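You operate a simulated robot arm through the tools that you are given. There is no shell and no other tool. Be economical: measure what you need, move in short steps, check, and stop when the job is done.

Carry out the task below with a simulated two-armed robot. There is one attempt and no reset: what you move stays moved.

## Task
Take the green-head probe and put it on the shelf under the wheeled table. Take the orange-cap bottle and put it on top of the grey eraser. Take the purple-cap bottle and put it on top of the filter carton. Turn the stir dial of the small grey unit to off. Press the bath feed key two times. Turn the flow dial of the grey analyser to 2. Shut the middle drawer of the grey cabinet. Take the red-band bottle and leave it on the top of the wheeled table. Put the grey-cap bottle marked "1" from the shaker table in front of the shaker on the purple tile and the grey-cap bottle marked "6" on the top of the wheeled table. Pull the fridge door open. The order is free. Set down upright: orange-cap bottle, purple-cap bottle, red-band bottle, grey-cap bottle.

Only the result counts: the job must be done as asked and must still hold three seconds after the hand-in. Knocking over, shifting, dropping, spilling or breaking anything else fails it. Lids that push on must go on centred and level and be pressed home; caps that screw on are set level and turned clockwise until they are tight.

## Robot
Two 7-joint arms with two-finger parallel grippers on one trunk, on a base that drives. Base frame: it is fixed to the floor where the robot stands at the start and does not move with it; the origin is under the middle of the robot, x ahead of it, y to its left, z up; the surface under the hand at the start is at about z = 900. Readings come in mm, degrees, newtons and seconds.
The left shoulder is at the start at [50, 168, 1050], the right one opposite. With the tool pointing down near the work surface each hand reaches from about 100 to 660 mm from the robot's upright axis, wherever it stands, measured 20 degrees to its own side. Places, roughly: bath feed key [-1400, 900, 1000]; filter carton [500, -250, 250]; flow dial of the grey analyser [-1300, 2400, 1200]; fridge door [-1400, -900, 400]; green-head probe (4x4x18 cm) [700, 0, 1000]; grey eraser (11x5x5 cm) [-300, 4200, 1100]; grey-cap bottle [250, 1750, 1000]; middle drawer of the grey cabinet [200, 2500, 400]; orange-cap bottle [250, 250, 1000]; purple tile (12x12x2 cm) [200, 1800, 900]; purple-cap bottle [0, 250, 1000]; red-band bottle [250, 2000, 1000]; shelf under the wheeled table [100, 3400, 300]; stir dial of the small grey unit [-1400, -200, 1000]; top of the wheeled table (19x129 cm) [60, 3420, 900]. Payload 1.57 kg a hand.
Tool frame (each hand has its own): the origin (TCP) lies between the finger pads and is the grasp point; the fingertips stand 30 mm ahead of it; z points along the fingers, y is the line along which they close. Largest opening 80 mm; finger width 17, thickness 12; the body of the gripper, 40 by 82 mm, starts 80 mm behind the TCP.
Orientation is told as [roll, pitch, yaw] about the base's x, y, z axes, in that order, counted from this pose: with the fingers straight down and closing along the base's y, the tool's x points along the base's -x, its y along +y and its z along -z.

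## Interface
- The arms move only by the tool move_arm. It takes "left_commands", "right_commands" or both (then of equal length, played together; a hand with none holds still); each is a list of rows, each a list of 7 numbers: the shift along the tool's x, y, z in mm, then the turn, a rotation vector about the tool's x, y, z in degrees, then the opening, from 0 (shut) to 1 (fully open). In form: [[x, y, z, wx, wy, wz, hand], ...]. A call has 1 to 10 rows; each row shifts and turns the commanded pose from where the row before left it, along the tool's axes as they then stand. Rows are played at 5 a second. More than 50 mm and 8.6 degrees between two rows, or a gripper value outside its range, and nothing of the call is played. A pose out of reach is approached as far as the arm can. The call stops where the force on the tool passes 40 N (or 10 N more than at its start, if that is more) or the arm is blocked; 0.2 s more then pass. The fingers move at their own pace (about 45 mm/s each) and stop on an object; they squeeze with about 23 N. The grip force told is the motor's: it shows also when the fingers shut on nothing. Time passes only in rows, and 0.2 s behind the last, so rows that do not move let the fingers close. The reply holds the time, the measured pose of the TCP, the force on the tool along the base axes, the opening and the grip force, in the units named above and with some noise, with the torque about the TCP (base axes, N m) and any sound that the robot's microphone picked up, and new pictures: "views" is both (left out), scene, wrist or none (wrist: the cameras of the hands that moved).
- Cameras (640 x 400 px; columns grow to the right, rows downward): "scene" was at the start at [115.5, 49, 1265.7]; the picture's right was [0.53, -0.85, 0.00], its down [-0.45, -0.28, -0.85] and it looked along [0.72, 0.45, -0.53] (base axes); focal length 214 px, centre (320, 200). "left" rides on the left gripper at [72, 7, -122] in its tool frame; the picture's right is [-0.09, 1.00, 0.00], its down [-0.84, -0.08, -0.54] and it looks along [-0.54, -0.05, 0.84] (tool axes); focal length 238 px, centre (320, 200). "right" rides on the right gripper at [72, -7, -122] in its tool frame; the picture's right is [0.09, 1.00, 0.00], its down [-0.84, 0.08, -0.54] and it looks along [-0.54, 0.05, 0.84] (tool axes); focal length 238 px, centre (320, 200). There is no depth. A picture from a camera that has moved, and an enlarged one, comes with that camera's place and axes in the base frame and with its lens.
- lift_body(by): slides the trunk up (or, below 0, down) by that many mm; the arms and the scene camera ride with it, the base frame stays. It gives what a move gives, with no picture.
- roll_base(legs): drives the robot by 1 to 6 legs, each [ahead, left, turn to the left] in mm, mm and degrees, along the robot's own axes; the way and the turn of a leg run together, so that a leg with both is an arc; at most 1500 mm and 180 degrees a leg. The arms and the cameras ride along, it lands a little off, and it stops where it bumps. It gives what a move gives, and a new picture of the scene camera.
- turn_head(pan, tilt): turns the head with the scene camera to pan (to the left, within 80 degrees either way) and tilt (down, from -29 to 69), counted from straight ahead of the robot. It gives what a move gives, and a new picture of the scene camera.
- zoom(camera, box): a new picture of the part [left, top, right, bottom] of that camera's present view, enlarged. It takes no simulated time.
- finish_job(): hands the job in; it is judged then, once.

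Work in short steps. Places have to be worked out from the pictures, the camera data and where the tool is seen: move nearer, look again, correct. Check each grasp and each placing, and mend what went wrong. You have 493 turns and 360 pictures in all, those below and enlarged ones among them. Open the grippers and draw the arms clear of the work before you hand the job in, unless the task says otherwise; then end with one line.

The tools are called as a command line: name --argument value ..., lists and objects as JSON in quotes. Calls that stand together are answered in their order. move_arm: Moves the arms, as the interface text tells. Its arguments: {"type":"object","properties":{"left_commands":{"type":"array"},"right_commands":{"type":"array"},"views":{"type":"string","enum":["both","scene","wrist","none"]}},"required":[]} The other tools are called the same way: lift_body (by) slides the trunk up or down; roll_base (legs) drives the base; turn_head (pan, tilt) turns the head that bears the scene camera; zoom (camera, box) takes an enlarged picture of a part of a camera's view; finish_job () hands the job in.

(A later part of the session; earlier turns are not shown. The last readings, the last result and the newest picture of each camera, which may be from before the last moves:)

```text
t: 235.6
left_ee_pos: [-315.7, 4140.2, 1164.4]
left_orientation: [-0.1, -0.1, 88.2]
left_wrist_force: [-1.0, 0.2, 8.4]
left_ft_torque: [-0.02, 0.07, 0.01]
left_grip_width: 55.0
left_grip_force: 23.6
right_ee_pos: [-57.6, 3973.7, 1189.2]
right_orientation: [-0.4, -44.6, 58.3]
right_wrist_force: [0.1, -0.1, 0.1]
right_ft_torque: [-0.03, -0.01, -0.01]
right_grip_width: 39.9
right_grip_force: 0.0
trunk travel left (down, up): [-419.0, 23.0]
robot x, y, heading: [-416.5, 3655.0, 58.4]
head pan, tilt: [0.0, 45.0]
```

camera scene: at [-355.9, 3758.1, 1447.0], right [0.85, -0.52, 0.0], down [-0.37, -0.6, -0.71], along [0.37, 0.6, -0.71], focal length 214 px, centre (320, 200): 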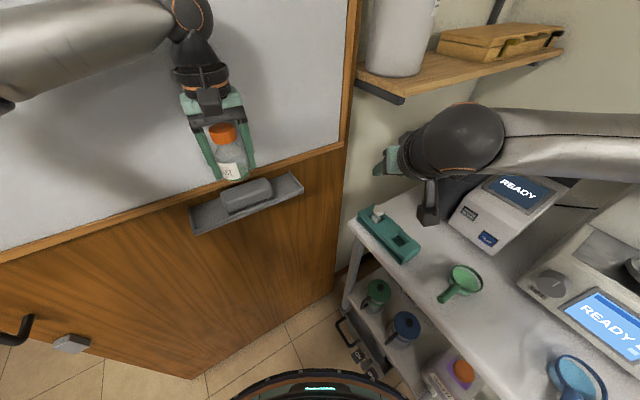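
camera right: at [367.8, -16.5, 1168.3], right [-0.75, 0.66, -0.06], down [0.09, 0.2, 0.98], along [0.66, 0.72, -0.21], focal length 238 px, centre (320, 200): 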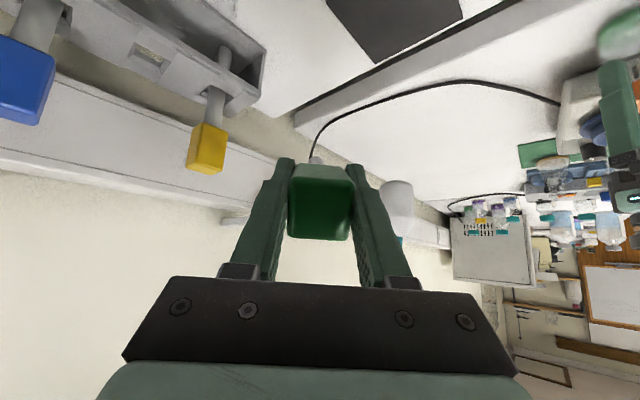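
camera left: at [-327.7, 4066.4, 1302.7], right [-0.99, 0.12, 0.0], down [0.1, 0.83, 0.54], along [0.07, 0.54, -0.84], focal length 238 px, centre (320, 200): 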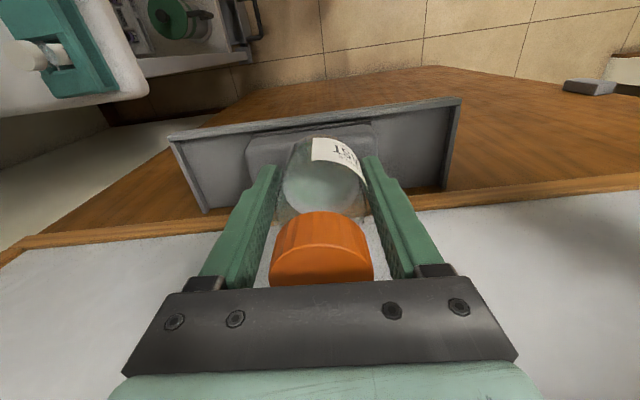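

Contact (8 N). I ease off, release and rise vertically.

move_arm --left_commands '[[0, 0, -1.5, 0, 0, 0, 0.4], [0, 0, 0, 0, 0, 0, 0.6], [0, 0, 0, 0, 0, 0, 0.9], [0, 0, 0, 0, 0, 0, 0.9], [0, 0, -30, 0, 0, 0, 0.9], [0, 0, -40, 0, 0, 0, 0.9], [10, 0, -20, 0, 0, 0, 0.9]]' --views "scene"

zoom --camera "scene" --box '[160, 80, 320, 240]'

```text
t: 237.2
left_ee_pos: [-324.6, 4135.8, 1235.4]
left_orientation: [0.0, 0.0, 88.1]
left_wrist_force: [-1.0, -0.1, -0.2]
left_ft_torque: [0.02, -0.03, -0.02]
left_grip_width: 71.7
left_grip_force: 0.1
left hand out of reach, approached as far as the arm can: row 6, 7
right_ee_pos: [-57.7, 3974.2, 1188.9]
right_orientation: [-0.3, -44.7, 58.2]
right_wrist_force: [-0.6, 0.1, 0.5]
right_ft_torque: [0.0, 0.02, -0.03]
right_grip_width: 40.1
right_grip_force: 0.0
trunk travel left (down, up): [-419.0, 23.0]
robot x, y, heading: [-423.8, 3657.5, 58.0]
head pan, tilt: [0.0, 45.0]
camera scene: at [-356.6, 3757.7, 1447.1], right [0.85, -0.52, 0.0], down [-0.37, -0.6, -0.71], along [0.37, 0.6, -0.71], focal length 214 px, centre (320, 200)
```

scene: 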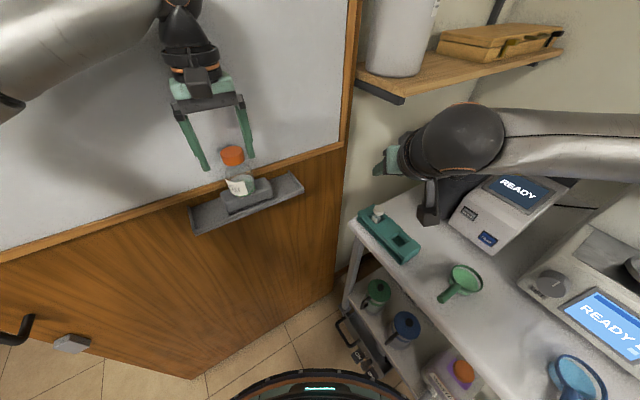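

```text
2.50 times, centred on (240, 160) of scene
camera zoom: at [-356.6, 3757.7, 1447.1], right [0.85, -0.52, 0.0], down [-0.37, -0.6, -0.71], along [0.37, 0.6, -0.71], focal length 536 px, centre (520, 300)
```

zoom: 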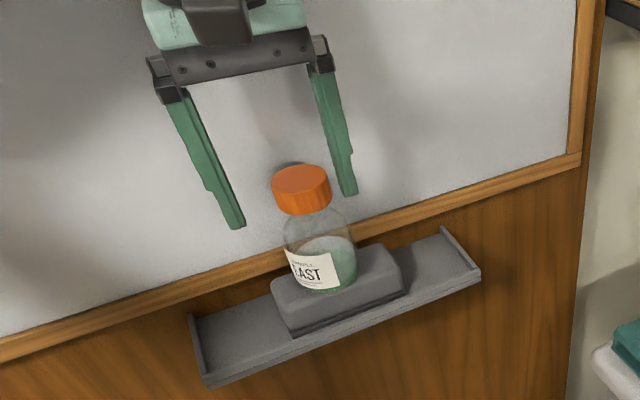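

Orange bottle stands upright on the eraser. I raise the trunk the last bit and withdraw straight back along −y.

lift_body --by 23

roll_base --legs '[[-127, -80, 0], [-350, 250, 30]]'

```text
t: 237.9
left_ee_pos: [-324.1, 4136.8, 1258.0]
left_orientation: [0.0, -0.1, 88.1]
left_wrist_force: [-0.4, -0.5, -0.8]
left_ft_torque: [0.0, 0.02, 0.01]
left_grip_width: 71.8
left_grip_force: 0.0
right_ee_pos: [-57.2, 3974.6, 1211.2]
right_orientation: [-0.3, -44.5, 58.2]
right_wrist_force: [-0.8, -0.3, -0.3]
right_ft_torque: [0.01, -0.03, 0.02]
right_grip_width: 40.0
right_grip_force: 0.0
trunk travel left (down, up): [-442.0, 0.0]
robot x, y, heading: [-418.6, 3652.7, 58.7]
head pan, tilt: [0.0, 45.0]
```

```text
t: 239.5
left_ee_pos: [-320.8, 3983.1, 1258.2]
left_orientation: [0.0, 0.0, 88.0]
left_wrist_force: [-1.1, 0.0, 0.0]
left_ft_torque: [-0.06, -0.02, -0.01]
left_grip_width: 72.1
left_grip_force: 0.1
right_ee_pos: [-51.9, 3821.8, 1211.3]
right_orientation: [-0.5, -44.6, 58.1]
right_wrist_force: [0.0, 0.3, -0.4]
right_ft_torque: [-0.01, 0.03, 0.03]
right_grip_width: 40.0
right_grip_force: 0.1
trunk travel left (down, up): [-442.0, 0.0]
robot x, y, heading: [-415.6, 3498.1, 58.4]
head pan, tilt: [0.0, 45.0]
stopped in leg 2: the robot was blocked; the commanded pose is now the measured one
camera scene: at [-352.3, 3605.4, 1470.0], right [0.85, -0.52, 0.0], down [-0.37, -0.6, -0.71], along [0.37, 0.6, -0.71], focal length 214 px, centre (320, 200)
```

scene: 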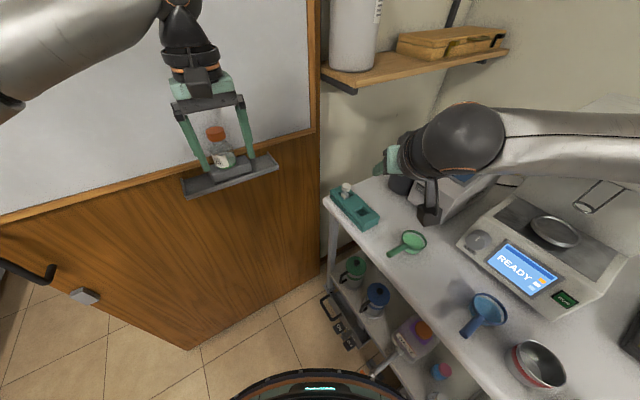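

I try pure translation to the left (world −x) first, without turning.

roll_base --legs '[[-131, 213, 0]]'

```text
t: 242.0
left_ee_pos: [-569.2, 3983.5, 1258.1]
left_orientation: [0.0, 0.0, 88.0]
left_wrist_force: [-0.7, -0.8, 0.8]
left_ft_torque: [0.0, -0.02, 0.0]
left_grip_width: 71.7
left_grip_force: 0.0
right_ee_pos: [-302.1, 3820.7, 1210.8]
right_orientation: [-0.4, -44.7, 58.2]
right_wrist_force: [0.0, -0.7, -0.8]
right_ft_torque: [0.0, 0.01, -0.02]
right_grip_width: 40.0
right_grip_force: 0.0
trunk travel left (down, up): [-442.0, 0.0]
robot x, y, heading: [-661.8, 3500.8, 58.7]
head pan, tilt: [0.0, 45.0]
camera scene: at [-601.9, 3605.3, 1470.0], right [0.85, -0.52, 0.0], down [-0.37, -0.6, -0.71], along [0.37, 0.6, -0.71], focal length 214 px, centre (320, 200)
```

scene: 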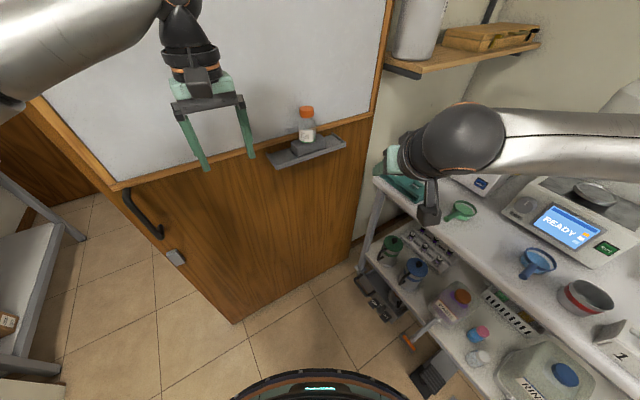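

Free again. Next is the drawer: I turn to face +x and drive down the aisle to y≈2650.

roll_base --legs '[[-60, 100, -58.5], [0, -850, 0]]'

turn_head --pan 0 --tilt 40

```text
t: 252.5
left_ee_pos: [-288.0, 2865.9, 1256.9]
left_orientation: [0.0, 0.0, 30.7]
left_wrist_force: [0.8, 0.5, -0.8]
left_ft_torque: [-0.05, -0.04, -0.03]
left_grip_width: 72.0
left_grip_force: 0.0
right_ee_pos: [-279.6, 2553.4, 1211.7]
right_orientation: [-0.4, -44.7, 0.8]
right_wrist_force: [-0.1, -0.3, 0.3]
right_ft_torque: [-0.01, 0.02, -0.02]
right_grip_width: 40.0
right_grip_force: 0.1
trunk travel left (down, up): [-442.0, 0.0]
robot x, y, heading: [-746.0, 2681.6, 1.2]
head pan, tilt: [0.0, 45.0]
camera scene: at [-624.1, 2688.3, 1470.0], right [0.02, -1.0, 0.0], down [-0.71, -0.01, -0.71], along [0.71, 0.01, -0.71], focal length 214 px, centre (320, 200)
```

scene: 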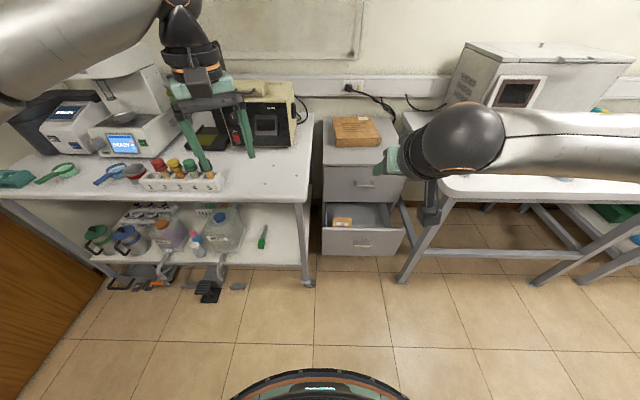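

```text
t: 253.2
left_ee_pos: [-286.8, 2865.2, 1257.0]
left_orientation: [0.0, 0.0, 30.8]
left_wrist_force: [-0.8, 0.4, 0.1]
left_ft_torque: [-0.01, -0.05, 0.0]
left_grip_width: 71.8
left_grip_force: 0.0
right_ee_pos: [-279.0, 2552.5, 1212.4]
right_orientation: [-0.4, -44.7, 0.8]
right_wrist_force: [-0.1, 0.3, -0.3]
right_ft_torque: [0.0, 0.05, 0.03]
right_grip_width: 39.9
right_grip_force: 0.1
trunk travel left (down, up): [-442.0, 0.0]
robot x, y, heading: [-748.3, 2688.5, 1.5]
head pan, tilt: [0.0, 40.0]
camera scene: at [-620.4, 2688.5, 1477.3], right [0.02, -1.0, 0.0], down [-0.64, -0.01, -0.77], along [0.77, 0.02, -0.64], focal length 214 px, centre (320, 200)
```

scene: 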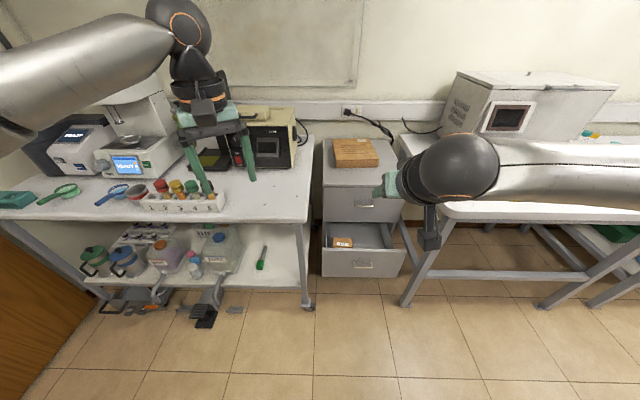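

The open middle drawer's handle is at about (19, 2488, 505). I fold the left hand back and in, move the right hand down with the trunk, and stand so the right arm is extended at the drawer.

move_arm --left_commands '[[0, 0, 0, 0, 0, 7.4, 0.5], [0, 0, 0, 0, 0, 7.4, 0.5], [0, 0, 0, 0, 0, 7.4, 0.5], [0, 0, 0, 0, 0, 7.3, 0.5], [45, 0, 0, 0, 0, 0, 0.5], [45, 0, 0, 0, 0, 0, 0.5], [45, 0, 0, 0, 0, 0, 0.5], [45, 0, 0, 0, 0, 0, 0.5], [20, 0, 0, 0, 0, 0, 0.5]]' --right_commands '[[0, 0, 0, 0, 0, 0, 0], [0, 0, 0, 0, 0, 0, 0], [20, 0, 20, 0, 0, 0, 0], [20, 0, 20, 0, 0, 0, 0], [20, 0, 20, 0, 0, 0, 0], [20, 0, 20, 0, 0, 0, 0], [20, 0, 20, 0, 0, 0, 0], [20, 0, 20, 0, 0, 0, 0], [20, 0, 20, 0, 0, 0, 0]]' --views "none"

lift_body --by -430

turn_head --pan -15 --tilt 25

```text
t: 255.2
left_ee_pos: [-485.7, 2861.3, 1258.0]
left_orientation: [0.0, -0.1, 1.2]
left_wrist_force: [0.5, 0.9, 0.9]
left_ft_torque: [-0.02, 0.01, 0.05]
left_grip_width: 39.9
left_grip_force: 0.2
right_ee_pos: [-280.4, 2550.9, 1012.5]
right_orientation: [-0.3, -44.7, 0.8]
right_wrist_force: [0.7, 0.0, 0.0]
right_ft_torque: [0.02, 0.01, 0.0]
right_grip_width: 0.2
right_grip_force: 21.3
trunk travel left (down, up): [-442.0, 0.0]
robot x, y, heading: [-746.2, 2687.4, 1.5]
head pan, tilt: [0.0, 40.0]
```

```text
refused: -430 is not a number from -400 to 400
```

```text
t: 255.9
left_ee_pos: [-485.9, 2862.0, 1259.8]
left_orientation: [0.0, 0.0, 1.3]
left_wrist_force: [-0.3, -0.2, -0.4]
left_ft_torque: [-0.01, 0.01, -0.02]
left_grip_width: 39.8
left_grip_force: 0.0
right_ee_pos: [-280.1, 2550.3, 1012.7]
right_orientation: [-0.5, -44.6, 0.7]
right_wrist_force: [-0.4, 0.0, 0.6]
right_ft_torque: [0.0, -0.05, 0.04]
right_grip_width: 0.0
right_grip_force: 21.1
trunk travel left (down, up): [-442.0, 0.0]
robot x, y, heading: [-743.4, 2684.1, 1.2]
head pan, tilt: [-15.0, 25.0]
camera scene: at [-615.9, 2664.7, 1500.5], right [-0.24, -0.97, 0.0], down [-0.41, 0.1, -0.91], along [0.88, -0.22, -0.42], focal length 214 px, centre (320, 200)
```

scene: 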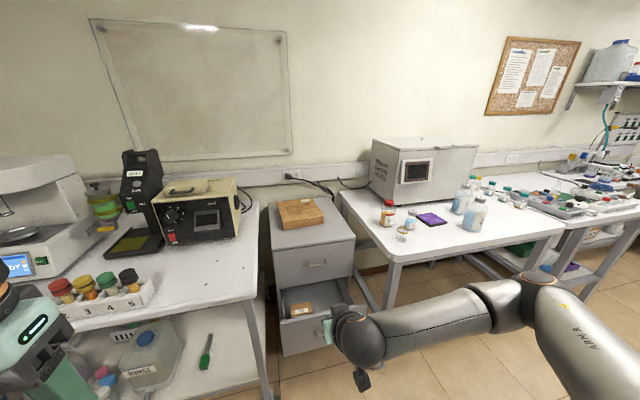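

I lower the trunk by 400 and look at the drawer.

lift_body --by -400

turn_head --pan -8 --tilt 30

```text
t: 259.8
left_ee_pos: [-485.7, 2860.5, 858.6]
left_orientation: [0.1, 0.0, 1.2]
left_wrist_force: [0.0, -1.0, -0.1]
left_ft_torque: [0.03, -0.03, 0.02]
left_grip_width: 39.8
left_grip_force: 0.1
right_ee_pos: [-281.1, 2551.0, 613.9]
right_orientation: [-0.4, -44.7, 0.8]
right_wrist_force: [-0.8, -0.2, 0.4]
right_ft_torque: [0.01, 0.02, -0.01]
right_grip_width: 0.2
right_grip_force: 21.2
trunk travel left (down, up): [-42.0, 400.0]
robot x, y, heading: [-747.1, 2684.0, 1.0]
head pan, tilt: [-15.0, 25.0]
```

```text
t: 260.4
left_ee_pos: [-486.6, 2860.9, 858.8]
left_orientation: [0.1, -0.1, 1.3]
left_wrist_force: [-0.7, -0.4, 0.1]
left_ft_torque: [-0.02, 0.04, -0.01]
left_grip_width: 40.1
left_grip_force: 0.1
right_ee_pos: [-280.8, 2550.7, 613.1]
right_orientation: [-0.5, -44.7, 0.8]
right_wrist_force: [0.1, 0.1, 1.0]
right_ft_torque: [-0.03, 0.0, 0.01]
right_grip_width: 0.0
right_grip_force: 21.3
trunk travel left (down, up): [-42.0, 400.0]
robot x, y, heading: [-745.4, 2683.6, 0.9]
head pan, tilt: [-8.0, 30.0]
camera scene: at [-615.6, 2675.9, 1092.7], right [-0.12, -0.99, 0.0], down [-0.5, 0.06, -0.87], along [0.86, -0.1, -0.5], focal length 214 px, centre (320, 200)
```

scene: 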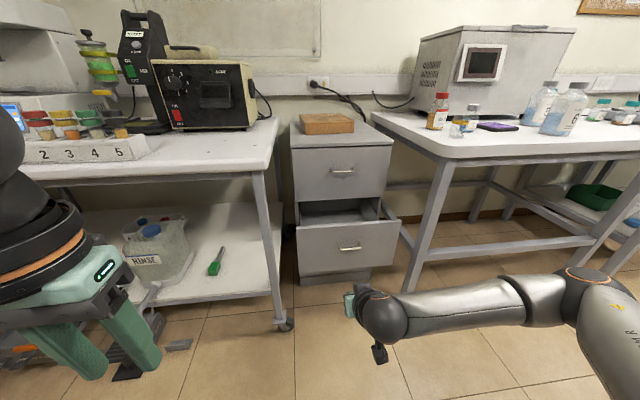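

Drawer front: centre about (40, 2473, 460), needs ~185 mm push. I position in front of it and lower the closed hand to z≈480.

roll_base --legs '[[250, -82, -1]]'

move_arm --right_commands '[[24, 0, 24, 0, 0, 0, 0], [24, 0, 24, 0, 0, 0, 0], [24, 0, 24, 0, 0, 0, 0], [20, 0, 20, 0, 0, 0, 0]]' --views "scene"

```text
t: 262.3
left_ee_pos: [-234.6, 2780.8, 858.2]
left_orientation: [0.0, 0.0, 0.6]
left_wrist_force: [-0.2, -0.7, -0.3]
left_ft_torque: [-0.01, -0.01, 0.01]
left_grip_width: 40.0
left_grip_force: 0.1
right_ee_pos: [-33.8, 2466.1, 614.2]
right_orientation: [-0.4, -44.8, 0.1]
right_wrist_force: [0.2, 0.8, -0.9]
right_ft_torque: [-0.01, -0.03, -0.02]
right_grip_width: 0.2
right_grip_force: 21.3
trunk travel left (down, up): [-42.0, 400.0]
robot x, y, heading: [-496.4, 2606.4, 0.7]
head pan, tilt: [-8.0, 30.0]
camera scene: at [-366.6, 2597.3, 1092.6], right [-0.13, -0.99, 0.0], down [-0.5, 0.07, -0.87], along [0.86, -0.11, -0.5], focal length 214 px, centre (320, 200)
```

scene: 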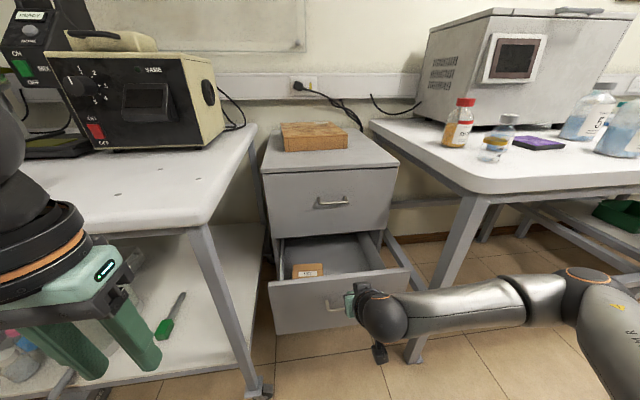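

```text
t: 263.3
left_ee_pos: [-233.7, 2782.0, 859.0]
left_orientation: [0.0, 0.0, 0.5]
left_wrist_force: [0.1, 0.5, 0.6]
left_ft_torque: [-0.02, 0.0, 0.0]
left_grip_width: 39.9
left_grip_force: 0.1
right_ee_pos: [-32.7, 2466.9, 482.9]
right_orientation: [-0.5, -44.6, 0.2]
right_wrist_force: [-0.3, -0.4, 0.0]
right_ft_torque: [0.0, 0.0, 0.02]
right_grip_width: 0.0
right_grip_force: 21.5
trunk travel left (down, up): [-42.0, 400.0]
robot x, y, heading: [-496.1, 2609.3, 0.5]
head pan, tilt: [-8.0, 30.0]
camera scene: at [-366.6, 2597.1, 1092.7], right [-0.13, -0.99, 0.0], down [-0.5, 0.07, -0.87], along [0.86, -0.11, -0.5], focal length 214 px, centre (320, 200)
```

scene: 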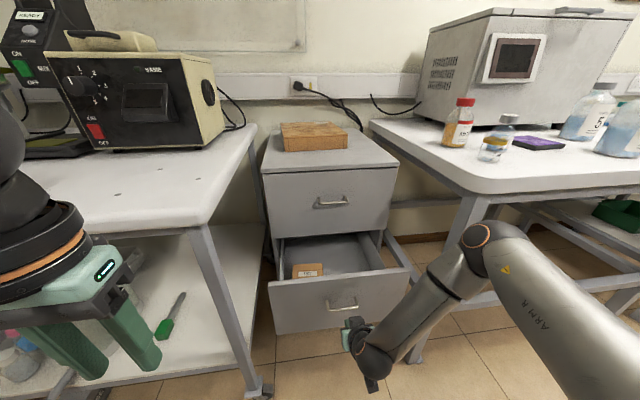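

The hand is in front of the drawer, below its handle. I push forward with the arm.

move_arm --right_commands '[[-20, 0, 20, 0, 0, 0, 0], [-20, 0, 20, 0, 0, 0, 0], [-20, 0, 20, 0, 0, 0, 0], [-20, 0, 20, 0, 0, 0, 0], [-20, 0, 20, 0, 0, 0, 0], [-20, 0, 20, 0, 0, 0, 0]]' --views "scene"

```text
t: 264.7
left_ee_pos: [-235.3, 2781.7, 858.7]
left_orientation: [0.0, 0.1, 0.4]
left_wrist_force: [0.5, -0.4, -0.6]
left_ft_torque: [-0.01, -0.03, 0.01]
left_grip_width: 39.9
left_grip_force: 0.1
right_ee_pos: [137.3, 2467.8, 485.5]
right_orientation: [-0.4, -44.8, 0.1]
right_wrist_force: [-0.1, 0.9, -0.2]
right_ft_torque: [0.01, 0.0, 0.02]
right_grip_width: 0.1
right_grip_force: 21.3
trunk travel left (down, up): [-42.0, 400.0]
robot x, y, heading: [-497.3, 2606.3, 0.4]
head pan, tilt: [-8.0, 30.0]
camera scene: at [-366.7, 2597.4, 1092.8], right [-0.13, -0.99, 0.0], down [-0.5, 0.07, -0.87], along [0.86, -0.11, -0.5], focal length 214 px, centre (320, 200)
```

scene: 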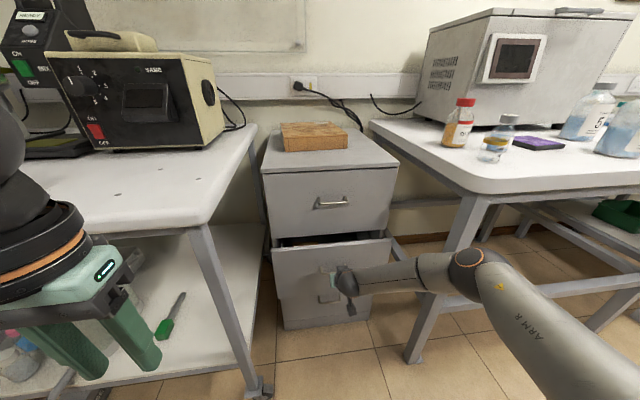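

The drawer is nearly shut. I keep pushing with the arm.

move_arm --right_commands '[[-12, 0, 12, 0, 0, 0, 0], [-12, 0, 12, 0, 0, 0, 0], [-10, 0, 10, 0, 0, 0, 0]]' --views "scene"

```text
t: 265.5
left_ee_pos: [-234.3, 2780.5, 858.9]
left_orientation: [0.0, 0.0, 0.5]
left_wrist_force: [0.0, 0.0, -0.2]
left_ft_torque: [0.05, -0.01, 0.0]
left_grip_width: 40.0
left_grip_force: 0.0
right_ee_pos: [182.9, 2466.5, 482.0]
right_orientation: [-0.3, -44.7, 0.1]
right_wrist_force: [-0.7, 1.0, -4.1]
right_ft_torque: [0.02, -0.01, 0.01]
right_grip_width: 0.0
right_grip_force: 21.2
trunk travel left (down, up): [-42.0, 400.0]
robot x, y, heading: [-496.6, 2605.8, 0.3]
head pan, tilt: [-8.0, 30.0]
camera scene: at [-366.2, 2597.3, 1092.5], right [-0.13, -0.99, 0.0], down [-0.5, 0.07, -0.87], along [0.86, -0.11, -0.5], focal length 214 px, centre (320, 200)
```

scene: 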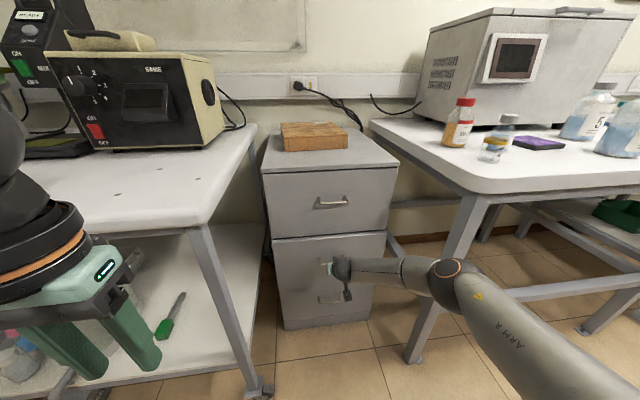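

It looks flush; I push a bit more until there is firm resistance.

move_arm --right_commands '[[-5, 0, 5, 0, 0, 0, 0], [-5, 0, 5, 0, 0, 0, 0], [-5, 0, 5, 0, 0, 0, 0], [-5, 0, 5, 0, 0, 0, 0]]' --views "none"

zoom --camera "scene" --box '[240, 150, 440, 350]'

```text
t: 266.5
left_ee_pos: [-235.3, 2781.2, 858.0]
left_orientation: [0.0, -0.1, 0.5]
left_wrist_force: [-0.9, -0.5, -0.2]
left_ft_torque: [0.0, -0.02, -0.01]
left_grip_width: 39.9
left_grip_force: 0.0
right_ee_pos: [206.6, 2467.1, 474.2]
right_orientation: [-0.4, -43.9, 0.1]
right_wrist_force: [-38.0, -2.5, -9.6]
right_ft_torque: [0.11, -0.66, -0.31]
right_grip_width: 0.1
right_grip_force: 21.5
trunk travel left (down, up): [-42.0, 400.0]
robot x, y, heading: [-495.4, 2609.6, 0.4]
head pan, tilt: [-8.0, 30.0]
```

```text
2.00 times, centred on (340, 250) of scene
camera zoom: at [-367.2, 2596.9, 1092.4], right [-0.13, -0.99, 0.0], down [-0.5, 0.07, -0.87], along [0.86, -0.11, -0.5], focal length 429 px, centre (280, 100)
```

zoom: 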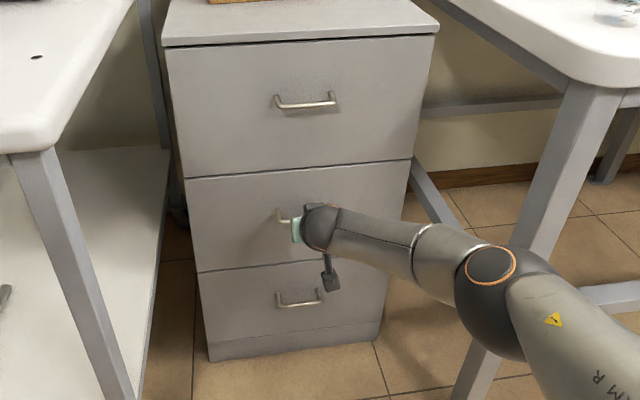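

Middle drawer is fully shut (38 N). I withdraw and go to look at the shaker table with the grey-cap bottles.

move_arm --right_commands '[[20, 0, -20, 0, 0, 0, 0], [30, 0, -30, 0, 0, 0, 0], [30, 0, -30, 0, 0, 0, 0], [30, 0, -30, 0, 0, 0, 0], [30, 0, -30, 0, 0, 0, 0]]' --views "none"

roll_base --legs '[[-220, 0, 0], [0, -700, 0]]'

lift_body --by 300

turn_head --pan 0 --tilt 35

```text
t: 267.7
left_ee_pos: [-235.1, 2780.7, 857.7]
left_orientation: [-0.1, 0.1, 0.5]
left_wrist_force: [0.3, 0.1, -0.8]
left_ft_torque: [0.03, 0.0, -0.01]
left_grip_width: 40.0
left_grip_force: 0.1
right_ee_pos: [14.6, 2467.4, 481.0]
right_orientation: [-0.4, -44.7, 0.0]
right_wrist_force: [0.1, 0.6, -0.8]
right_ft_torque: [0.0, -0.03, 0.0]
right_grip_width: 0.1
right_grip_force: 21.3
trunk travel left (down, up): [-42.0, 400.0]
robot x, y, heading: [-498.6, 2610.4, 0.4]
head pan, tilt: [-8.0, 30.0]
```

```text
t: 275.6
left_ee_pos: [-452.6, 2089.9, 858.2]
left_orientation: [0.1, -0.1, 1.3]
left_wrist_force: [0.6, -0.6, -0.1]
left_ft_torque: [0.03, 0.03, -0.01]
left_grip_width: 39.9
left_grip_force: 0.0
right_ee_pos: [-196.6, 1779.0, 481.6]
right_orientation: [-0.4, -44.7, 0.8]
right_wrist_force: [0.0, -0.3, 0.2]
right_ft_torque: [0.02, 0.0, 0.0]
right_grip_width: 0.0
right_grip_force: 20.9
trunk travel left (down, up): [-42.0, 400.0]
robot x, y, heading: [-710.2, 1911.8, 1.1]
head pan, tilt: [-8.0, 30.0]
camera scene: at [-580.9, 1904.1, 1092.6], right [-0.12, -0.99, 0.0], down [-0.5, 0.06, -0.87], along [0.86, -0.1, -0.5], focal length 214 px, centre (320, 200)
```

scene: 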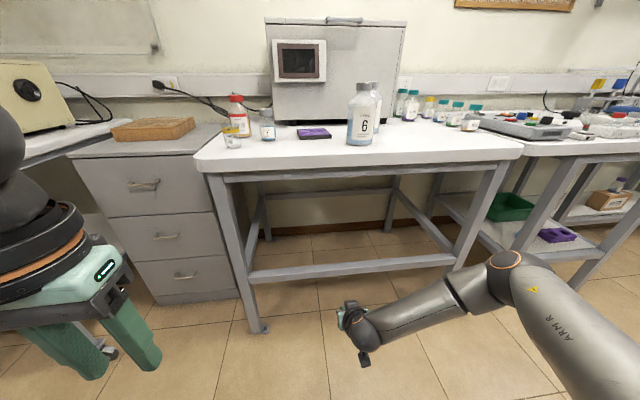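

```text
t: 278.6
left_ee_pos: [-451.8, 2089.7, 1159.1]
left_orientation: [0.0, 0.0, 1.3]
left_wrist_force: [0.1, 0.3, 0.0]
left_ft_torque: [-0.03, 0.03, 0.0]
left_grip_width: 40.0
left_grip_force: 0.1
right_ee_pos: [-198.3, 1779.9, 781.8]
right_orientation: [-0.3, -44.8, 0.9]
right_wrist_force: [-0.1, -0.7, -0.2]
right_ft_torque: [-0.01, 0.01, 0.01]
right_grip_width: 0.0
right_grip_force: 22.0
trunk travel left (down, up): [-342.0, 100.0]
robot x, y, heading: [-708.7, 1911.5, 1.1]
head pan, tilt: [-8.0, 30.0]
```

```text
t: 279.2
left_ee_pos: [-450.5, 2088.8, 1157.4]
left_orientation: [0.0, 0.0, 1.3]
left_wrist_force: [-0.6, 0.5, -0.1]
left_ft_torque: [0.01, 0.01, 0.0]
left_grip_width: 39.9
left_grip_force: 0.1
right_ee_pos: [-197.8, 1779.3, 781.1]
right_orientation: [-0.5, -44.8, 0.8]
right_wrist_force: [-0.2, -1.0, 0.1]
right_ft_torque: [-0.02, 0.03, -0.02]
right_grip_width: 0.0
right_grip_force: 21.5
trunk travel left (down, up): [-342.0, 100.0]
robot x, y, heading: [-711.5, 1911.1, 1.1]
head pan, tilt: [0.0, 35.0]
camera scene: at [-582.6, 1916.6, 1384.9], right [0.02, -1.0, 0.0], down [-0.57, -0.01, -0.82], along [0.82, 0.02, -0.57], focal length 214 px, centre (320, 200)
```

scene: 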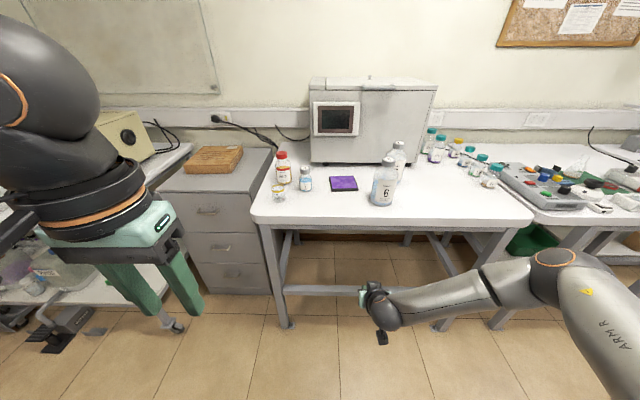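

I zoom in on the objects on the shaker table.

zoom --camera "scene" --box '[255, 120, 415, 220]'

```text
4.00 times, centred on (335, 170) of scene
camera zoom: at [-582.6, 1916.6, 1384.9], right [0.02, -1.0, 0.0], down [-0.57, -0.01, -0.82], along [0.82, 0.02, -0.57], focal length 858 px, centre (260, 320)
```

zoom: 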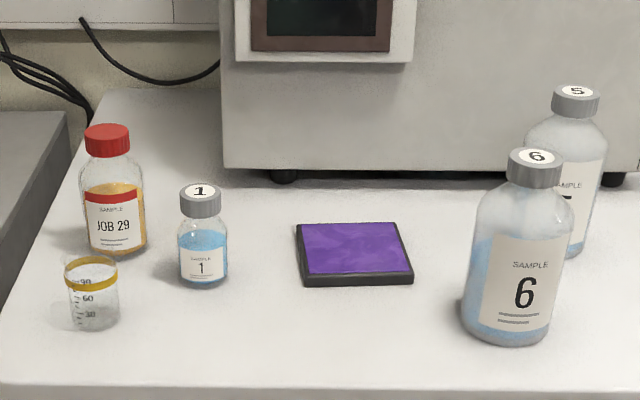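

Bottle 1 is at about (188, 1990), 51 mm wide; the tile is centred at (211, 1830), top z≈918. Bottle 6 is ~95 mm wide so only its neck or cap can be gripped. I start with bottle 1 and the right hand at −45°.

lift_body --by -113

move_arm --right_commands '[[-33, 0, -33, 0, 0, 0, 1], [-33, 0, -33, 0, 0, 0, 1], [-33, 0, -33, 0, 0, 0, 1], [-33, 0, -33, 0, 0, 0, 1], [-33, 0, -33, 0, 0, 0, 1], [-33, 0, -33, 0, 0, 0, 1], [-33, 0, -33, 0, 0, 0, 1], [-33, 0, -33, 0, 0, 0, 1]]' --views "none"

roll_base --legs '[[0, 211, -1], [290, 0, 0]]'

zoom --camera "right" --box '[0, 0, 640, 400]'

```text
t: 280.7
left_ee_pos: [-451.7, 2088.8, 1046.3]
left_orientation: [0.1, 0.0, 1.3]
left_wrist_force: [0.1, -0.6, -0.6]
left_ft_torque: [-0.02, 0.01, 0.01]
left_grip_width: 40.0
left_grip_force: 0.2
right_ee_pos: [-196.7, 1779.1, 668.2]
right_orientation: [-0.4, -44.6, 0.8]
right_wrist_force: [-0.4, -0.2, 0.2]
right_ft_torque: [-0.01, -0.02, 0.0]
right_grip_width: 0.1
right_grip_force: 21.0
trunk travel left (down, up): [-229.0, 213.0]
robot x, y, heading: [-711.5, 1912.1, 1.2]
head pan, tilt: [0.0, 35.0]
```

```text
t: 282.5
left_ee_pos: [-451.3, 2089.4, 1046.3]
left_orientation: [0.0, 0.0, 1.3]
left_wrist_force: [0.3, -0.1, 0.0]
left_ft_torque: [0.0, -0.01, 0.01]
left_grip_width: 39.9
left_grip_force: 0.1
right_ee_pos: [-198.5, 1782.7, 1042.3]
right_orientation: [-0.4, -44.6, 0.8]
right_wrist_force: [0.6, 0.2, 0.5]
right_ft_torque: [0.05, -0.03, -0.03]
right_grip_width: 80.0
right_grip_force: 0.2
trunk travel left (down, up): [-229.0, 213.0]
robot x, y, heading: [-707.6, 1912.6, 1.2]
head pan, tilt: [0.0, 35.0]
```

```text
t: 286.6
left_ee_pos: [-164.6, 2300.5, 1045.2]
left_orientation: [-0.1, 0.0, 0.4]
left_wrist_force: [0.2, 0.3, -0.3]
left_ft_torque: [-0.02, 0.04, 0.02]
left_grip_width: 39.9
left_grip_force: 0.0
right_ee_pos: [86.7, 1988.5, 1041.1]
right_orientation: [-0.4, -44.8, 0.1]
right_wrist_force: [-0.6, -0.2, -0.5]
right_ft_torque: [-0.04, 0.02, 0.02]
right_grip_width: 80.0
right_grip_force: 0.0
trunk travel left (down, up): [-229.0, 213.0]
robot x, y, heading: [-423.3, 2125.4, 0.5]
head pan, tilt: [0.0, 35.0]
camera scene: at [-296.9, 2129.5, 1271.8], right [0.01, -1.0, 0.0], down [-0.57, 0.0, -0.82], along [0.82, 0.01, -0.57], focal length 214 px, centre (320, 200)
```

scene: 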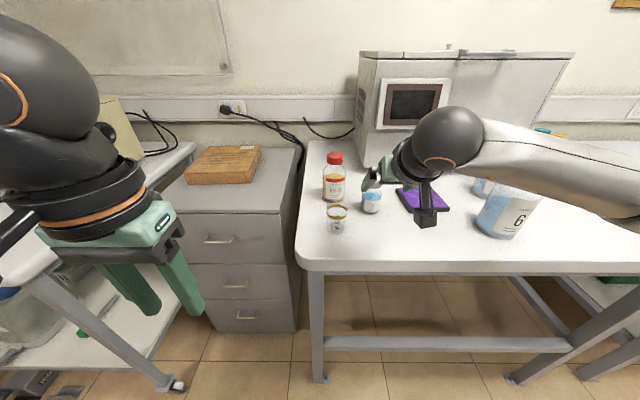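

```text
1.00 times, centred on (320, 200) of right (not enlarged: the box is as wide or as high as the picture)
camera zoom: at [-52.0, 1983.8, 1078.8], right [-0.06, 1.0, -0.07], down [0.21, 0.08, 0.97], along [0.97, 0.04, -0.22], focal length 238 px, centre (320, 200)
```

zoom: 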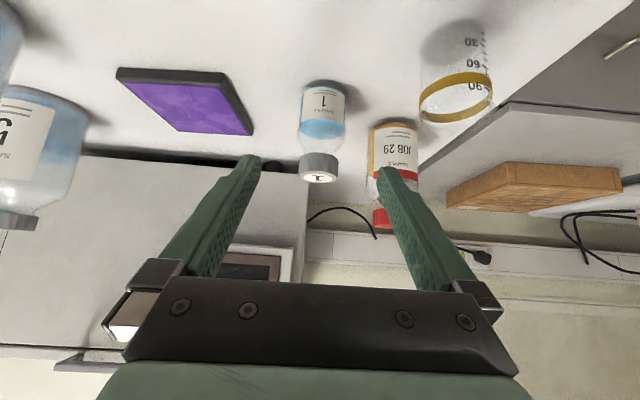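

Bottle 1 is straight along the finger axis, 143 mm away. I advance in two stages.

move_arm --right_commands '[[0, 2, 40, 0, 0, 0, 1], [0, 0, 40, 0, 0, 0, 1], [0, 0, 30, 0, 0, 0, 1]]' --views "wrist"

```text
t: 287.4
left_ee_pos: [-163.2, 2300.9, 1045.1]
left_orientation: [0.1, 0.0, 0.4]
left_wrist_force: [-1.1, 0.0, -0.4]
left_ft_torque: [0.02, 0.01, -0.02]
left_grip_width: 39.9
left_grip_force: 0.1
right_ee_pos: [162.1, 1993.2, 962.7]
right_orientation: [-0.4, -44.6, 0.0]
right_wrist_force: [-0.5, -0.8, 0.6]
right_ft_torque: [0.02, -0.02, 0.02]
right_grip_width: 80.1
right_grip_force: 0.0
trunk travel left (down, up): [-229.0, 213.0]
robot x, y, heading: [-424.6, 2128.9, 0.4]
head pan, tilt: [0.0, 35.0]
camera right: at [24.8, 1986.5, 999.8], right [-0.06, 1.0, -0.07], down [0.21, 0.08, 0.97], along [0.97, 0.04, -0.22], focal length 238 px, centre (320, 200)
```

right: 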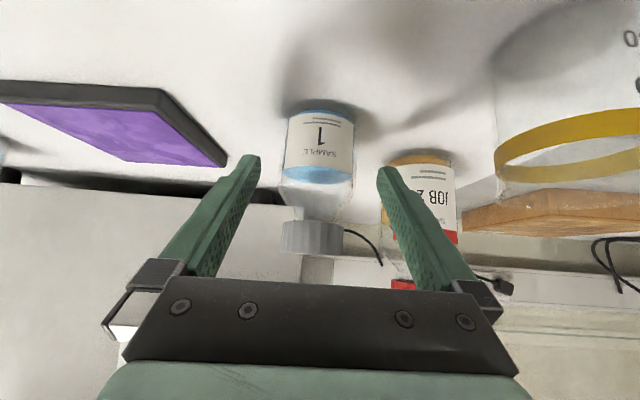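

I shift 3 mm, advance 38 mm and close.

move_arm --right_commands '[[0, -3, 20, 0, 0, 0, 1], [0, 0, 18, 0, 0, 0, 1], [0, 0, 0, 0, 0, 0, 0.7], [0, 0, 0, 0, 0, 0, 0.5], [0, 0, 0, 0, 0, 0, 0.3], [0, 0, 0, 0, 0, 0, 0.3]]' --views "none"

lift_body --by 60

zoom --camera "right" --box '[0, 0, 640, 400]'

```text
t: 288.8
left_ee_pos: [-163.1, 2299.6, 1045.0]
left_orientation: [0.0, 0.1, 0.4]
left_wrist_force: [-0.9, 0.5, -1.0]
left_ft_torque: [0.0, 0.01, 0.0]
left_grip_width: 40.2
left_grip_force: 0.1
right_ee_pos: [189.0, 1988.5, 934.9]
right_orientation: [-0.4, -44.6, 0.0]
right_wrist_force: [0.9, 0.3, 1.3]
right_ft_torque: [0.04, -0.03, -0.03]
right_grip_width: 55.6
right_grip_force: 22.9
trunk travel left (down, up): [-229.0, 213.0]
robot x, y, heading: [-424.0, 2127.9, 0.2]
head pan, tilt: [0.0, 35.0]
```

```text
t: 289.8
left_ee_pos: [-162.9, 2300.8, 1105.4]
left_orientation: [0.0, 0.0, 0.4]
left_wrist_force: [-0.3, 0.4, 0.1]
left_ft_torque: [-0.01, 0.0, -0.01]
left_grip_width: 39.8
left_grip_force: 0.1
right_ee_pos: [188.4, 1988.5, 996.3]
right_orientation: [-0.4, -44.7, 0.0]
right_wrist_force: [0.4, -0.3, -1.9]
right_ft_torque: [-0.05, 0.02, 0.01]
right_grip_width: 55.4
right_grip_force: 22.9
trunk travel left (down, up): [-289.0, 153.0]
robot x, y, heading: [-424.9, 2123.8, 0.3]
head pan, tilt: [0.0, 35.0]
```

```text
1.00 times, centred on (320, 200) of right (not enlarged: the box is as wide or as high as the picture)
camera zoom: at [51.5, 1982.4, 1032.6], right [-0.06, 1.0, -0.07], down [0.21, 0.08, 0.97], along [0.97, 0.04, -0.22], focal length 238 px, centre (320, 200)
```

zoom: 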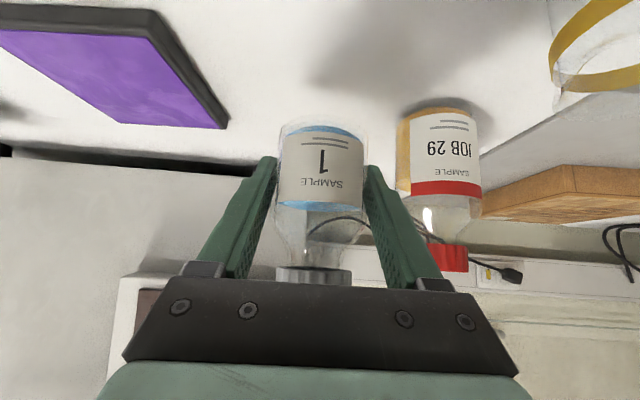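

Bottle 1 is held. I shift the base 158 mm to the right and 22 mm forward to bring it over the tile.

roll_base --legs '[[22, -158, 0]]'

zoom --camera "right" --box '[0, 0, 640, 400]'

```text
t: 291.8
left_ee_pos: [-139.8, 2140.8, 1106.7]
left_orientation: [0.0, 0.0, 0.4]
left_wrist_force: [0.7, 0.2, -0.1]
left_ft_torque: [0.01, -0.02, 0.0]
left_grip_width: 39.9
left_grip_force: 0.0
right_ee_pos: [210.6, 1829.5, 995.0]
right_orientation: [-0.4, -44.7, -0.1]
right_wrist_force: [0.5, -0.1, -1.7]
right_ft_torque: [-0.01, 0.03, 0.01]
right_grip_width: 55.4
right_grip_force: 23.0
trunk travel left (down, up): [-289.0, 153.0]
robot x, y, heading: [-398.6, 1971.1, 0.2]
head pan, tilt: [0.0, 35.0]
camera scene: at [-274.1, 1971.0, 1331.8], right [0.01, -1.0, 0.0], down [-0.57, 0.0, -0.82], along [0.82, 0.0, -0.57], focal length 214 px, centre (320, 200)
```

scene: 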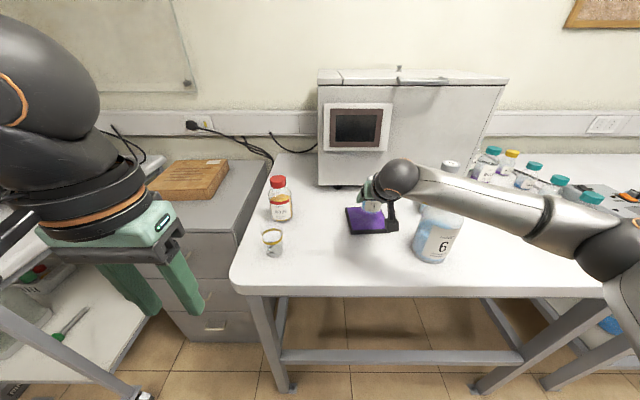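

```text
1.00 times, centred on (320, 200) of right (not enlarged: the box is as wide or as high as the picture)
camera zoom: at [74.2, 1823.8, 1032.7], right [-0.06, 1.0, -0.07], down [0.21, 0.08, 0.97], along [0.97, 0.04, -0.22], focal length 238 px, centre (320, 200)
```

zoom: 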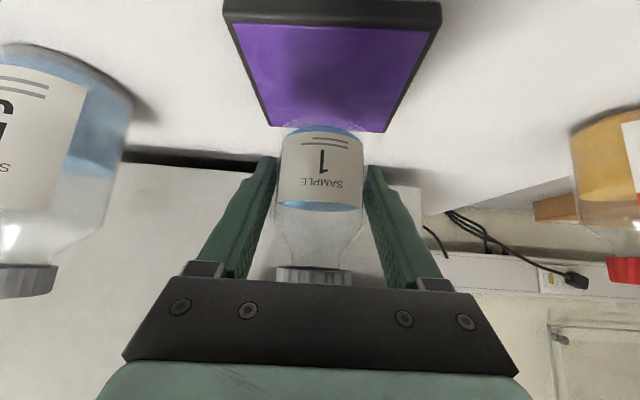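

The tile spans x≈164–276, centre (220, 1832). I shift 8 mm forward and lower.

move_arm --right_commands '[[-6, 2, 6, 0, 0, 0, 0.3], [13, 0, 13, 0, 0, 0, 0.3], [10, 0, 10, 0, 0, 0, 0.3], [2, 0, 2, 0, 0, 0, 0.3], [1.5, 0, 1.5, 0, 0, 0, 0.3], [1.5, 0, 1.5, 0, 0, 0, 0.3]]' --views "scene"

zoom --camera "scene" --box '[320, 150, 480, 270]'

```text
t: 293.2
left_ee_pos: [-140.5, 2141.8, 1104.7]
left_orientation: [-0.1, 0.0, 0.5]
left_wrist_force: [0.3, 0.8, -0.1]
left_ft_torque: [-0.01, 0.04, 0.02]
left_grip_width: 39.9
left_grip_force: 0.1
right_ee_pos: [219.6, 1831.4, 955.8]
right_orientation: [-0.4, -44.7, 0.0]
right_wrist_force: [-1.2, -0.4, -1.5]
right_ft_torque: [0.03, 0.01, -0.01]
right_grip_width: 55.5
right_grip_force: 22.5
trunk travel left (down, up): [-289.0, 153.0]
robot x, y, heading: [-400.0, 1966.8, 0.8]
head pan, tilt: [0.0, 35.0]
camera scene: at [-274.1, 1971.3, 1331.8], right [0.01, -1.0, 0.0], down [-0.57, 0.0, -0.82], along [0.82, 0.0, -0.57], focal length 214 px, centre (320, 200)
```

scene: 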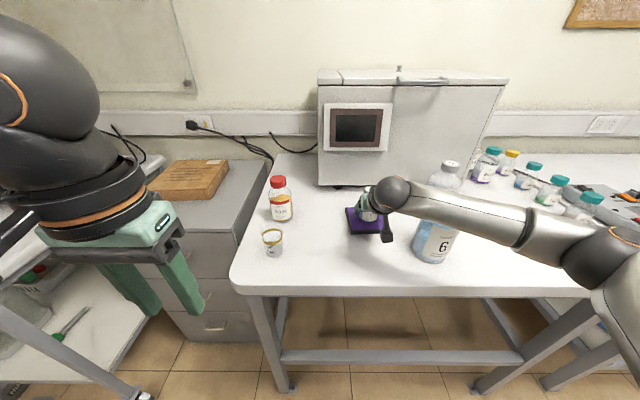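

```text
3.33 times, centred on (400, 210) of scene
camera zoom: at [-274.1, 1971.3, 1331.8], right [0.01, -1.0, 0.0], down [-0.57, 0.0, -0.82], along [0.82, 0.0, -0.57], focal length 715 px, centre (53, 167)
```

zoom: 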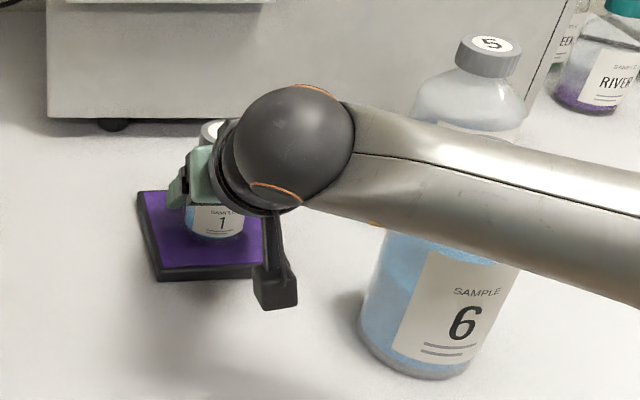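

Bottle 6 is undisturbed. I continue down slowly to contact.

move_arm --right_commands '[[1.5, 0, 1.5, 0, 0, 0, 0.3], [1.5, 0, 1.5, 0, 0, 0, 0.3], [1, 0, 1, 0, 0, 0, 0.3]]' --views "none"

```text
t: 294.0
left_ee_pos: [-139.2, 2142.1, 1104.7]
left_orientation: [0.0, -0.1, 0.4]
left_wrist_force: [-0.8, -0.8, 0.5]
left_ft_torque: [0.04, -0.02, -0.01]
left_grip_width: 39.9
left_grip_force: 0.0
right_ee_pos: [219.5, 1830.7, 952.4]
right_orientation: [-0.4, -44.7, -0.2]
right_wrist_force: [-0.5, 0.0, 0.5]
right_ft_torque: [0.05, 0.05, 0.03]
right_grip_width: 55.6
right_grip_force: 22.6
trunk travel left (down, up): [-289.0, 153.0]
robot x, y, heading: [-402.5, 1969.8, 0.5]
head pan, tilt: [0.0, 35.0]
```

move_arm --right_commands '[[1, 0, 1, 0, 0, 0, 0.3], [1, 0, 1, 0, 0, 0, 0.3], [0, 0, 0, 0, 0, 0, 0.3]]' --views "none"

```text
t: 294.8
left_ee_pos: [-141.6, 2143.0, 1106.7]
left_orientation: [-0.1, 0.0, 0.4]
left_wrist_force: [-0.1, 0.7, 0.3]
left_ft_torque: [-0.02, -0.02, 0.0]
left_grip_width: 39.7
left_grip_force: 0.1
right_ee_pos: [220.5, 1831.2, 951.4]
right_orientation: [-0.2, -45.1, -0.2]
right_wrist_force: [1.2, -0.9, 15.1]
right_ft_torque: [0.1, 0.27, -0.07]
right_grip_width: 55.8
right_grip_force: 22.9
trunk travel left (down, up): [-289.0, 153.0]
robot x, y, heading: [-399.2, 1969.3, 0.2]
head pan, tilt: [0.0, 35.0]
```

Firm contact on the tile. I ease off, release and retreat along the finger axis.

move_arm --right_commands '[[-1.5, 0, -1.5, 0, 0, 0, 0.3], [0, 0, 0, 0, 0, 0, 0.7], [0, 0, 0, 0, 0, 0, 1], [0, 0, 0, 0, 0, 0, 1], [0, 0, -30, 0, 0, 0, 1], [0, 0, -45, 0, 0, 0, 1], [-10, 0, -40, 0, 0, 0, 1]]' --views "wrist"

```text
t: 296.4
left_ee_pos: [-140.4, 2141.4, 1105.6]
left_orientation: [0.0, 0.0, 0.3]
left_wrist_force: [-0.1, 0.0, -0.8]
left_ft_torque: [-0.01, -0.01, 0.02]
left_grip_width: 39.9
left_grip_force: 0.0
right_ee_pos: [145.6, 1832.5, 1037.7]
right_orientation: [-0.4, -44.7, 0.0]
right_wrist_force: [0.5, 0.1, 0.1]
right_ft_torque: [-0.03, 0.0, 0.0]
right_grip_width: 80.2
right_grip_force: 0.0
trunk travel left (down, up): [-289.0, 153.0]
robot x, y, heading: [-403.5, 1969.9, 0.4]
head pan, tilt: [0.0, 35.0]
camera right: at [7.1, 1827.3, 1075.2], right [-0.06, 1.0, -0.07], down [0.21, 0.08, 0.97], along [0.97, 0.04, -0.22], focal length 238 px, centre (320, 200)
```

right: 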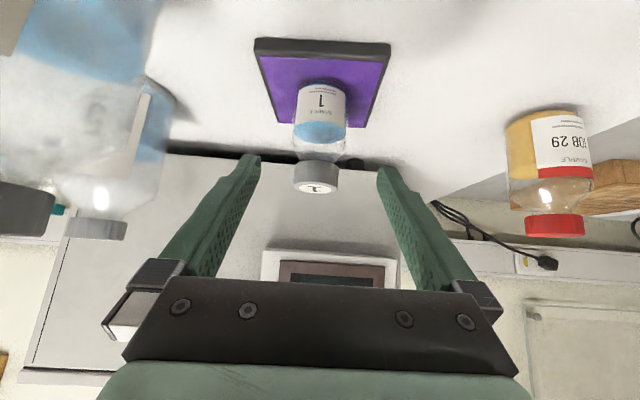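

Bottle 1 stands on the tile. Next, bottle 6: I back off and inspect its neck.

roll_base --legs '[[-200, 0, 0]]'

turn_head --pan -35 --tilt 28

```text
t: 298.0
left_ee_pos: [-337.5, 2139.5, 1106.9]
left_orientation: [-0.1, 0.0, 0.1]
left_wrist_force: [0.3, -0.4, 0.6]
left_ft_torque: [0.01, -0.05, -0.01]
left_grip_width: 40.2
left_grip_force: 0.1
right_ee_pos: [-54.2, 1829.4, 1038.0]
right_orientation: [-0.4, -44.7, -0.3]
right_wrist_force: [0.1, 0.5, 0.3]
right_ft_torque: [-0.01, -0.01, 0.01]
right_grip_width: 80.0
right_grip_force: 0.1
trunk travel left (down, up): [-289.0, 153.0]
robot x, y, heading: [-598.6, 1965.3, -0.2]
head pan, tilt: [0.0, 35.0]
camera scene: at [-473.5, 1970.1, 1331.9], right [0.0, -1.0, 0.0], down [-0.57, 0.0, -0.82], along [0.82, 0.0, -0.57], focal length 214 px, centre (320, 200)
```

scene: 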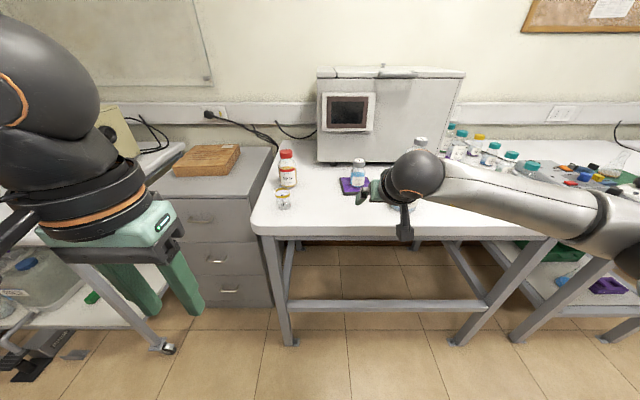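

```text
t: 299.0
left_ee_pos: [-339.3, 2140.3, 1105.9]
left_orientation: [0.0, -0.1, 0.1]
left_wrist_force: [-0.3, 0.5, -0.1]
left_ft_torque: [0.0, 0.04, -0.03]
left_grip_width: 40.2
left_grip_force: 0.1
right_ee_pos: [-53.5, 1829.2, 1037.3]
right_orientation: [-0.3, -44.7, -0.3]
right_wrist_force: [0.2, 0.2, 0.1]
right_ft_torque: [-0.04, 0.01, 0.02]
right_grip_width: 79.8
right_grip_force: 0.1
trunk travel left (down, up): [-289.0, 153.0]
robot x, y, heading: [-600.1, 1971.0, 0.1]
head pan, tilt: [-35.0, 28.0]
camera scene: at [-486.2, 1917.8, 1342.8], right [-0.57, -0.82, 0.0], down [-0.39, 0.27, -0.88], along [0.72, -0.51, -0.47], focal length 214 px, centre (320, 200)
```

scene: 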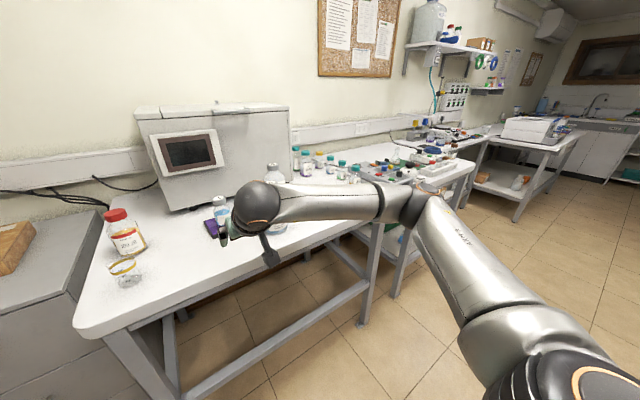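

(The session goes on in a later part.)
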